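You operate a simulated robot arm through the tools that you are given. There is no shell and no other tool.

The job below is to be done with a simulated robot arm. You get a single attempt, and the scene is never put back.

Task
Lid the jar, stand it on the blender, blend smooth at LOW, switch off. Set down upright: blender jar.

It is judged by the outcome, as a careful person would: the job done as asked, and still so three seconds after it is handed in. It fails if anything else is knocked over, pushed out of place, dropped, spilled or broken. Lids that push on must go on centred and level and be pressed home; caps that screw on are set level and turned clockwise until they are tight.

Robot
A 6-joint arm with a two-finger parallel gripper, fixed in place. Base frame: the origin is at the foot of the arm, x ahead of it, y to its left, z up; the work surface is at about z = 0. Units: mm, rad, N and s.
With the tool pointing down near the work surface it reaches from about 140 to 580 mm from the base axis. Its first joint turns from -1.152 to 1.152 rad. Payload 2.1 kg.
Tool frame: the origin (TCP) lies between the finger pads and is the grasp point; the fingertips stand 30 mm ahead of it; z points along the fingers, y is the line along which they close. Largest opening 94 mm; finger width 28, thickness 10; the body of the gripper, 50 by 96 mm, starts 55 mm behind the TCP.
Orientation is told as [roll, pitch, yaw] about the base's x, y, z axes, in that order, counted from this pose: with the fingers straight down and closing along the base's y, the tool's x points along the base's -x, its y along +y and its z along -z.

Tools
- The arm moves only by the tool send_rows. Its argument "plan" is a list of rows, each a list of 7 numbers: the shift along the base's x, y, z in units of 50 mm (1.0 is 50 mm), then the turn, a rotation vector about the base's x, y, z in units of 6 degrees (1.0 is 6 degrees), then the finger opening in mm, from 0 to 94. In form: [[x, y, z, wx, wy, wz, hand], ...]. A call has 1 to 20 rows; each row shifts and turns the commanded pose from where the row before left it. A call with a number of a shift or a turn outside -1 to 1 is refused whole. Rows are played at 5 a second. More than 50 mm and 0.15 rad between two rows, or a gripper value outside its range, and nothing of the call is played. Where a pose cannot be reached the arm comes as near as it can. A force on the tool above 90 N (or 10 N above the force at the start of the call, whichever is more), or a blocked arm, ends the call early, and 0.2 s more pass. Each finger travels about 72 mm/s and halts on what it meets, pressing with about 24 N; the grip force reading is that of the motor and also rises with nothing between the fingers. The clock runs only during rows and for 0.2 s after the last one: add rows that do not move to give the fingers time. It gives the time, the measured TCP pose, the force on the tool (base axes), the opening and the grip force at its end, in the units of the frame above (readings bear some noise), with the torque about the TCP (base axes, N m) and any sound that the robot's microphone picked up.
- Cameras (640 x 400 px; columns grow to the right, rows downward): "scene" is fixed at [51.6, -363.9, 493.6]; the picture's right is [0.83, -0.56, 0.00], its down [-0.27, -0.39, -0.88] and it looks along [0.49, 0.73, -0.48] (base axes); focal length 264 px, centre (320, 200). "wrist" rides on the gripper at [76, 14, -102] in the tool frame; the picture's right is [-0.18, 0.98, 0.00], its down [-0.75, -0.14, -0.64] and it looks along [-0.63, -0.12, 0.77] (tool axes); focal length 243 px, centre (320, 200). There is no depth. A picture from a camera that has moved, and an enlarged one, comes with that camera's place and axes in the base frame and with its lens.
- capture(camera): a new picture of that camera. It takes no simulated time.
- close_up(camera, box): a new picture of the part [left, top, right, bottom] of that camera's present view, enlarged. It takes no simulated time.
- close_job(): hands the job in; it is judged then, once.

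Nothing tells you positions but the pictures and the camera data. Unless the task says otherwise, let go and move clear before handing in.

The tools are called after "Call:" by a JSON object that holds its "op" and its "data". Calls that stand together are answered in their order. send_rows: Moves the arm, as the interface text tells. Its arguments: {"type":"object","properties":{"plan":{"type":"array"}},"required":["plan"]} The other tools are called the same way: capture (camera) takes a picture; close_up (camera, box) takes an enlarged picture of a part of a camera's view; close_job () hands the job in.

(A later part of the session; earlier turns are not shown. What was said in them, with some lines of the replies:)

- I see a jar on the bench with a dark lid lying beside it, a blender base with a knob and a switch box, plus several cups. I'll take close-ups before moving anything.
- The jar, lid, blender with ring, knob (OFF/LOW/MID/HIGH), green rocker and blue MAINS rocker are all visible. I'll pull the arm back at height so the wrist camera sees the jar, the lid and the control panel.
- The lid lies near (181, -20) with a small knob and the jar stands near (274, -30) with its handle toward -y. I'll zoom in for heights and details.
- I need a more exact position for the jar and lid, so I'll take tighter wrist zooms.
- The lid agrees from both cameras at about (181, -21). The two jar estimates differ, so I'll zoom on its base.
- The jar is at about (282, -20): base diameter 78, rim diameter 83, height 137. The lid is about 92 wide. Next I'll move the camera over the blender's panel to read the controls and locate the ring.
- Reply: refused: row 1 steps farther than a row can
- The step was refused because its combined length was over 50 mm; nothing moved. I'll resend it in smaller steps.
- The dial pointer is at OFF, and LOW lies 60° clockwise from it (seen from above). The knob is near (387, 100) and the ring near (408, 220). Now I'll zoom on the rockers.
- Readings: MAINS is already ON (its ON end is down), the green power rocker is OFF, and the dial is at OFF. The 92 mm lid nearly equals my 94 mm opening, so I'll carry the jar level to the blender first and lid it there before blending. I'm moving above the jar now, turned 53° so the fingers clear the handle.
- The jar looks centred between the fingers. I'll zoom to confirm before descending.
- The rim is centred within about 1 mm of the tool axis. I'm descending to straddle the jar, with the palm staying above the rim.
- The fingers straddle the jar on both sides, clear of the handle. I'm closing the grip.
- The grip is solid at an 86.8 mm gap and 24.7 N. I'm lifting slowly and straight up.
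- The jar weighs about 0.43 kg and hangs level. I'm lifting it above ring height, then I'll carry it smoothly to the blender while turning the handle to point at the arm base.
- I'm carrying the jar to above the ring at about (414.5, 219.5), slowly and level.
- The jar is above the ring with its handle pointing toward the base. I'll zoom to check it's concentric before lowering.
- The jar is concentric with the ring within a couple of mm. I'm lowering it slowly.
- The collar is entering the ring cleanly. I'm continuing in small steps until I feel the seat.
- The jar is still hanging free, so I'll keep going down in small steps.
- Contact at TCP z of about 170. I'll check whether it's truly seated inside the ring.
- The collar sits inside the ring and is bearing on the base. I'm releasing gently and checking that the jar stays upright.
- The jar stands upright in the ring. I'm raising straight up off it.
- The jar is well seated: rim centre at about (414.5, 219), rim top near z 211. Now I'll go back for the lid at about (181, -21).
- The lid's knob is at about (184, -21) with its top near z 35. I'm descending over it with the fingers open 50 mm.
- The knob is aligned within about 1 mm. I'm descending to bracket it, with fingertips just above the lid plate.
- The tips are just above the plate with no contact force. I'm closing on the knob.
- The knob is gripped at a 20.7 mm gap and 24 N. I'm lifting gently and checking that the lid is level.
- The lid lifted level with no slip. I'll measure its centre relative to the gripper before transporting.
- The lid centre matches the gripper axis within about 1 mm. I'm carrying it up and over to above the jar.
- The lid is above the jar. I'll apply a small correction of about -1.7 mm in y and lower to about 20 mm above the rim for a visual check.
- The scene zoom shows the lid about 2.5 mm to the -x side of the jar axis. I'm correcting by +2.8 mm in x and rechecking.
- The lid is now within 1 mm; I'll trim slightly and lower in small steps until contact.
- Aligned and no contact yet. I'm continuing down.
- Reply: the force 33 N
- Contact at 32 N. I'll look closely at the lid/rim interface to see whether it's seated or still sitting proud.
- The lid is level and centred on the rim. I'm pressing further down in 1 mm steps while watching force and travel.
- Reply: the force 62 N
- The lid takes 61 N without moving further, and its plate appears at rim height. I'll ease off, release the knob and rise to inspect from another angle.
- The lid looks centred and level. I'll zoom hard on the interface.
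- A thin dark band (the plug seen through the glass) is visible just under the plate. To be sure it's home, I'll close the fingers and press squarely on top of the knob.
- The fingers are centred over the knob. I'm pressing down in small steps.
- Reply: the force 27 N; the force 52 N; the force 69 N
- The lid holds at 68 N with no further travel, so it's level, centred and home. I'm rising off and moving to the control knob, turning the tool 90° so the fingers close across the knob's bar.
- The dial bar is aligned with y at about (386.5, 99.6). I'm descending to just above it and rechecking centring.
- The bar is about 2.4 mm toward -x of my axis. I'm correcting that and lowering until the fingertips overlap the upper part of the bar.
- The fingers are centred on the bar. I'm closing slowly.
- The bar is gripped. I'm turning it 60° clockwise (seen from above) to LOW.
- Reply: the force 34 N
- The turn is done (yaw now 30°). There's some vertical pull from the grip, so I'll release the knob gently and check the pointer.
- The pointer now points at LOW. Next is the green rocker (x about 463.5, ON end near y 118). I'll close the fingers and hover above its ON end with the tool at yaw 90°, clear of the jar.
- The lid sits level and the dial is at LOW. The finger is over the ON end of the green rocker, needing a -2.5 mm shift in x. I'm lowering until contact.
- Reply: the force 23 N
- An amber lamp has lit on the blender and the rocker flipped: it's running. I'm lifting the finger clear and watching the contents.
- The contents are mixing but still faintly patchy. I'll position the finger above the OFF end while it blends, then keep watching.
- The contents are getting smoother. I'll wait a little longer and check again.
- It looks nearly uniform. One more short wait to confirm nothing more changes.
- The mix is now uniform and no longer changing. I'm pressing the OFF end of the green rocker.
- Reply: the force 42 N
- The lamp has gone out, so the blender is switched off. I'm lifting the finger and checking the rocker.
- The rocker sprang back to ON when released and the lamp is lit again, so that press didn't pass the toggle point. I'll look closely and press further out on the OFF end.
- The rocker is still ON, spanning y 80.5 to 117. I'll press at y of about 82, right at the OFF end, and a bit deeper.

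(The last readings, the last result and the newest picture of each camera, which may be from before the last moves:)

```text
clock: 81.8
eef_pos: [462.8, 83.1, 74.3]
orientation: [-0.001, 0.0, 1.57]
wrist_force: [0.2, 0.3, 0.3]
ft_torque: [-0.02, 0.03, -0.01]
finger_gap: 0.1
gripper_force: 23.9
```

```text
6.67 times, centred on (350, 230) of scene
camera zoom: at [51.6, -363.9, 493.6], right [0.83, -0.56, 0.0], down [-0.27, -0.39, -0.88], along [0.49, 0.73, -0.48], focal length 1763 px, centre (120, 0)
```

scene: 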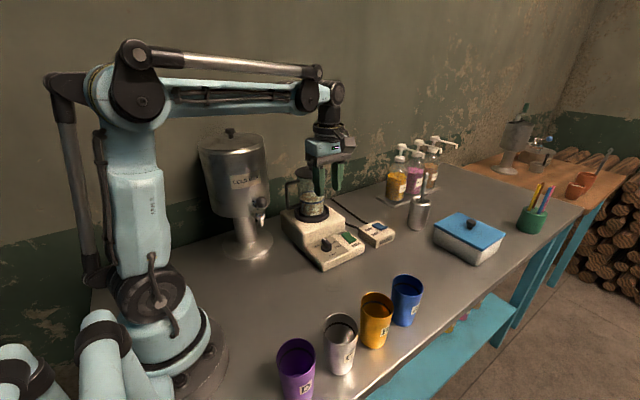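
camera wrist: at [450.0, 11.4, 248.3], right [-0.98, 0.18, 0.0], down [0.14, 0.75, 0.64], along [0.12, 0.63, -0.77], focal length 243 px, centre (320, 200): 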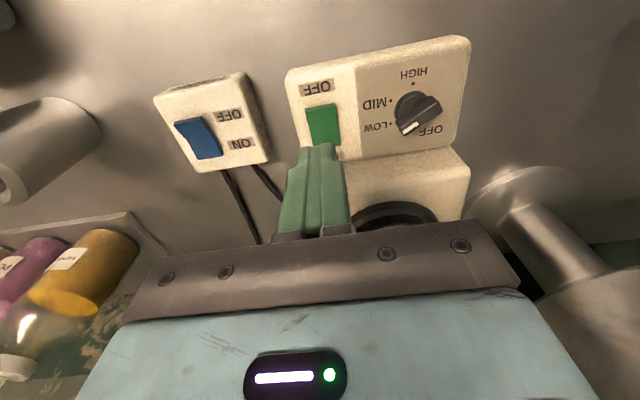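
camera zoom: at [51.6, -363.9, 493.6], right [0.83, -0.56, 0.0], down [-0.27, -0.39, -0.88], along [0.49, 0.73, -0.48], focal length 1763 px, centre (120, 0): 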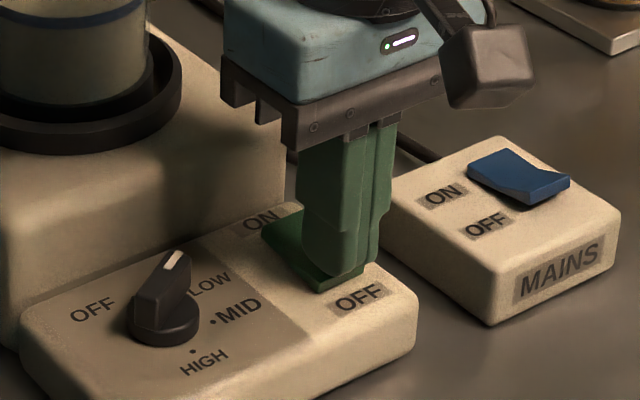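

The lamp is out with no remaining contact force, so the rocker snapped through. I'm raising carefully and confirming.

Call:
{"op": "send_rows", "data": {"plan": [[0, 0, 0.06, 0, 0, 0, 0], [0, 0, 0.1, 0, 0, 0, 0], [0, 0, 0.3, 0, 0, 0, 0], [0, 0, 0.5, 0, 0, 0, 0], [0, 0, 0, 0, 0, 0, 0]]}}

Call:
{"op": "close_up", "data": {"camera": "scene", "box": [270, 140, 390, 260]}}

Call:
{"op": "close_up", "data": {"camera": "scene", "box": [320, 205, 400, 265]}}

```text
clock: 83.0
eef_pos: [461.2, 81.2, 122.2]
orientation: [0.001, 0.001, 1.57]
wrist_force: [-0.4, -0.2, -0.5]
ft_torque: [-0.03, -0.03, -0.02]
finger_gap: 0.0
gripper_force: 24.1
```

```text
3.33 times, centred on (330, 200) of scene
camera zoom: at [51.6, -363.9, 493.6], right [0.83, -0.56, 0.0], down [-0.27, -0.39, -0.88], along [0.49, 0.73, -0.48], focal length 882 px, centre (287, 200)
```

zoom: 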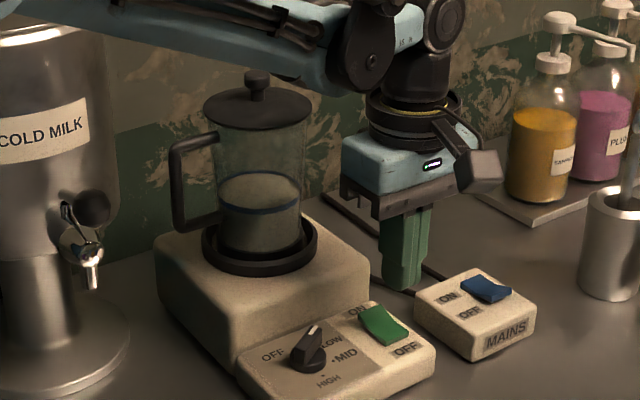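

```text
6.67 times, centred on (360, 235) of scene
camera zoom: at [51.6, -363.9, 493.6], right [0.83, -0.56, 0.0], down [-0.27, -0.39, -0.88], along [0.49, 0.73, -0.48], focal length 1763 px, centre (53, -33)
```

zoom: 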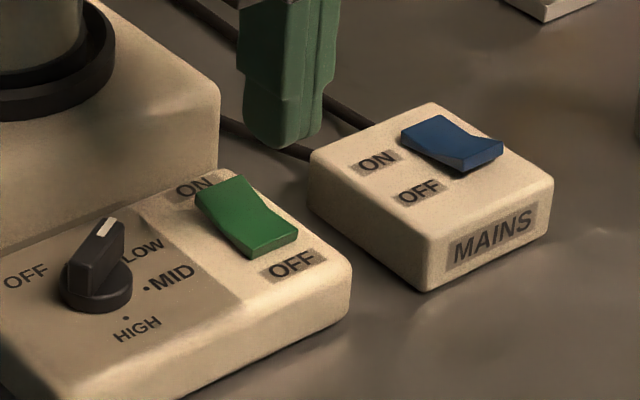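

The green rocker is now OFF and the lamp is out. I'll verify the contents and the lid once more, then retract.

Call:
{"op": "close_up", "data": {"camera": "scene", "box": [290, 150, 345, 225]}}

Call:
{"op": "close_up", "data": {"camera": "scene", "box": [305, 188, 330, 206]}}

```text
5.33 times, centred on (318, 188) of scene
camera zoom: at [51.6, -363.9, 493.6], right [0.83, -0.56, 0.0], down [-0.27, -0.39, -0.88], along [0.49, 0.73, -0.48], focal length 1410 px, centre (333, 267)
```

zoom: 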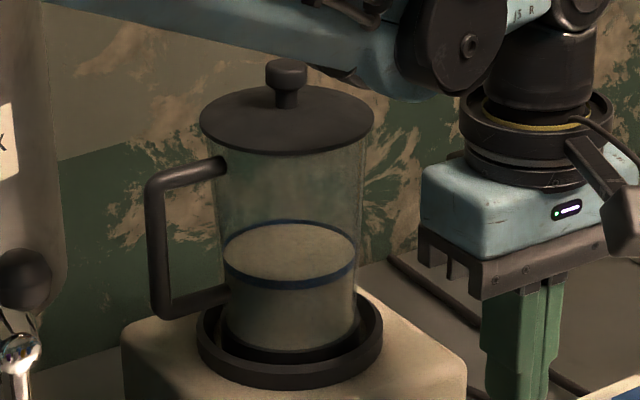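

```text
16.00 times, centred on (318, 197) of scene
camera zoom: at [51.6, -363.9, 493.6], right [0.83, -0.56, 0.0], down [-0.27, -0.39, -0.88], along [0.49, 0.73, -0.48], focal length 4231 px, centre (360, 248)
```

zoom: 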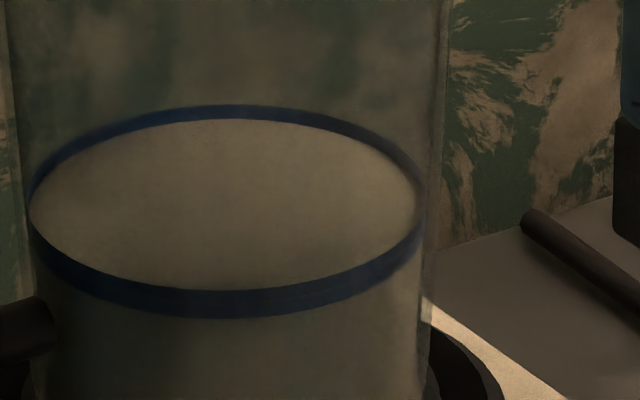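

The contents are smooth and the lid is level and seated. I'm retracting the arm up and away from the blender.

Call:
{"op": "send_rows", "data": {"plan": [[0, 0, 0.5, 0, 0, 0, 0], [0, 0, 0.8, 0, 0, 0, 0], [0, 0, 0.8, 0, 0, 0, 0], [0, -0.3, 0.8, 0, 0, 0, 10], [0, -0.5, 0.6, 0, 0, 0, 30], [-0.3, -0.6, 0.3, 0, 0, 0, 40], [-0.4, -0.6, 0, 0, 0, 0, 40], [-0.4, -0.4, 0, 0, 0, 0, 40], [0, 0, 0, 0, 0, 0, 40], [0, 0, 0, 0, 0, 0, 40]]}}

Call:
{"op": "capture", "data": {"camera": "scene"}}

Call:
{"op": "capture", "data": {"camera": "wrist"}}

Call:
{"op": "close_up", "data": {"camera": "scene", "box": [270, 140, 400, 270]}}

```text
clock: 85.2
eef_pos: [410.0, -38.3, 308.6]
orientation: [0.0, 0.0, 1.571]
wrist_force: [1.0, 0.1, -0.2]
ft_torque: [-0.01, 0.0, 0.05]
finger_gap: 40.1
gripper_force: 0.1
```

```text
taken
```

scene: 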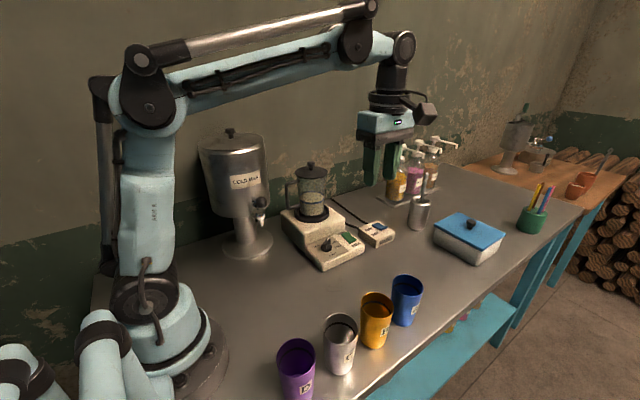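

```text
taken
camera wrist: at [395.8, -115.4, 412.7], right [-0.98, 0.18, 0.0], down [0.14, 0.75, 0.64], along [0.12, 0.63, -0.77], focal length 243 px, centre (320, 200)
```

wrist: 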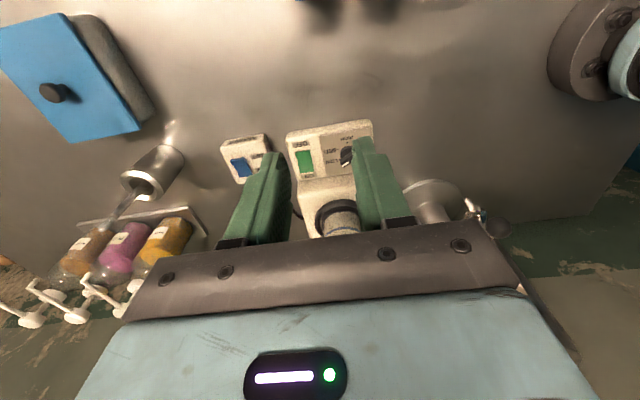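

```text
3.08 times, centred on (335, 205) of scene
camera zoom: at [51.6, -363.9, 493.6], right [0.83, -0.56, 0.0], down [-0.27, -0.39, -0.88], along [0.49, 0.73, -0.48], focal length 814 px, centre (274, 185)
```

zoom: 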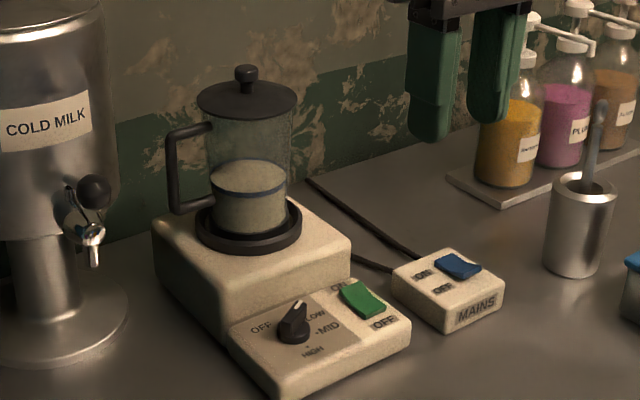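

Everything looks in order. One last close look at the lid/rim before handing in.

Call:
{"op": "close_up", "data": {"camera": "scene", "box": [296, 155, 330, 190]}}

Call:
{"op": "close_up", "data": {"camera": "scene", "box": [325, 222, 375, 262]}}

```text
11.43 times, centred on (313, 172) of scene
camera zoom: at [51.6, -363.9, 493.6], right [0.83, -0.56, 0.0], down [-0.27, -0.39, -0.88], along [0.49, 0.73, -0.48], focal length 3022 px, centre (400, 514)
```

zoom: 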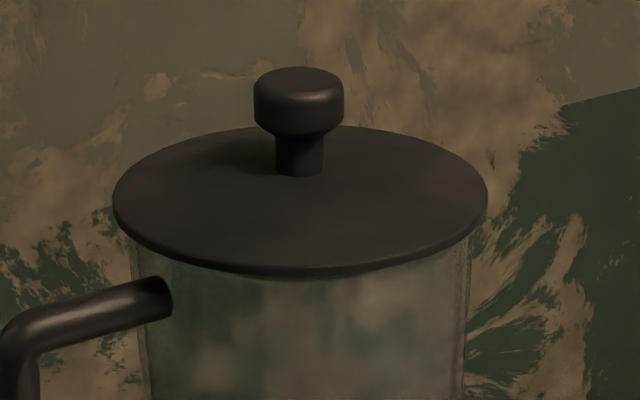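

```text
10.00 times, centred on (350, 242) of scene
camera zoom: at [51.6, -363.9, 493.6], right [0.83, -0.56, 0.0], down [-0.27, -0.39, -0.88], along [0.49, 0.73, -0.48], focal length 2644 px, centre (20, -220)
```

zoom: 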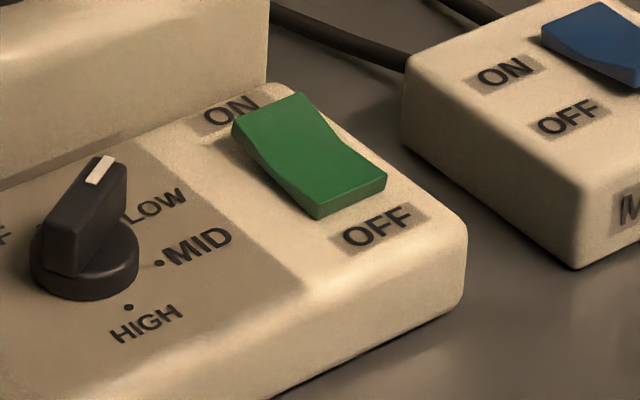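

The job appears done: the lid is level and seated, the jar stands upright in the blender ring, and the contents are smooth. The dial is still at LOW, the green rocker is OFF with the lamp out, and the arm is clear. I'm handing in.

Call:
{"op": "close_job", "data": {}}

```text
The job is handed in.
```

I've handed the job in. The jar is lidded and standing upright on the blender, its contents are blended smooth at LOW, and the blender is switched off. I haven't had a result back from the judging.

- **Order:** I put the open jar on the blender first and lidded it there, before any blending. The lid is about 92 mm wide and the gripper opens to only 94 mm, so gripping the jar with the lid on was too tight.
- **Lid:** It is centred and level. I pressed it twice, at 61 N and 68 N, and it didn't move any further.
- **Blending:** It ran at LOW for roughly 10 seconds in total, until the mix was an even colour and had stopped changing.
- **Switching off:** My first press of the OFF end didn't hold; the rocker sprang back to ON and the blender ran a few seconds more. The second press held: the rocker is at OFF and the lamp is out.
- **Left as is:** The speed dial is still at LOW and the mains switch is still ON, as I found it.

I saw nothing spilled, knocked over or moved out of place, and the arm is clear of the blender. I took "Set down upright" to mean the jar stays standing on the blender, so I left it there.
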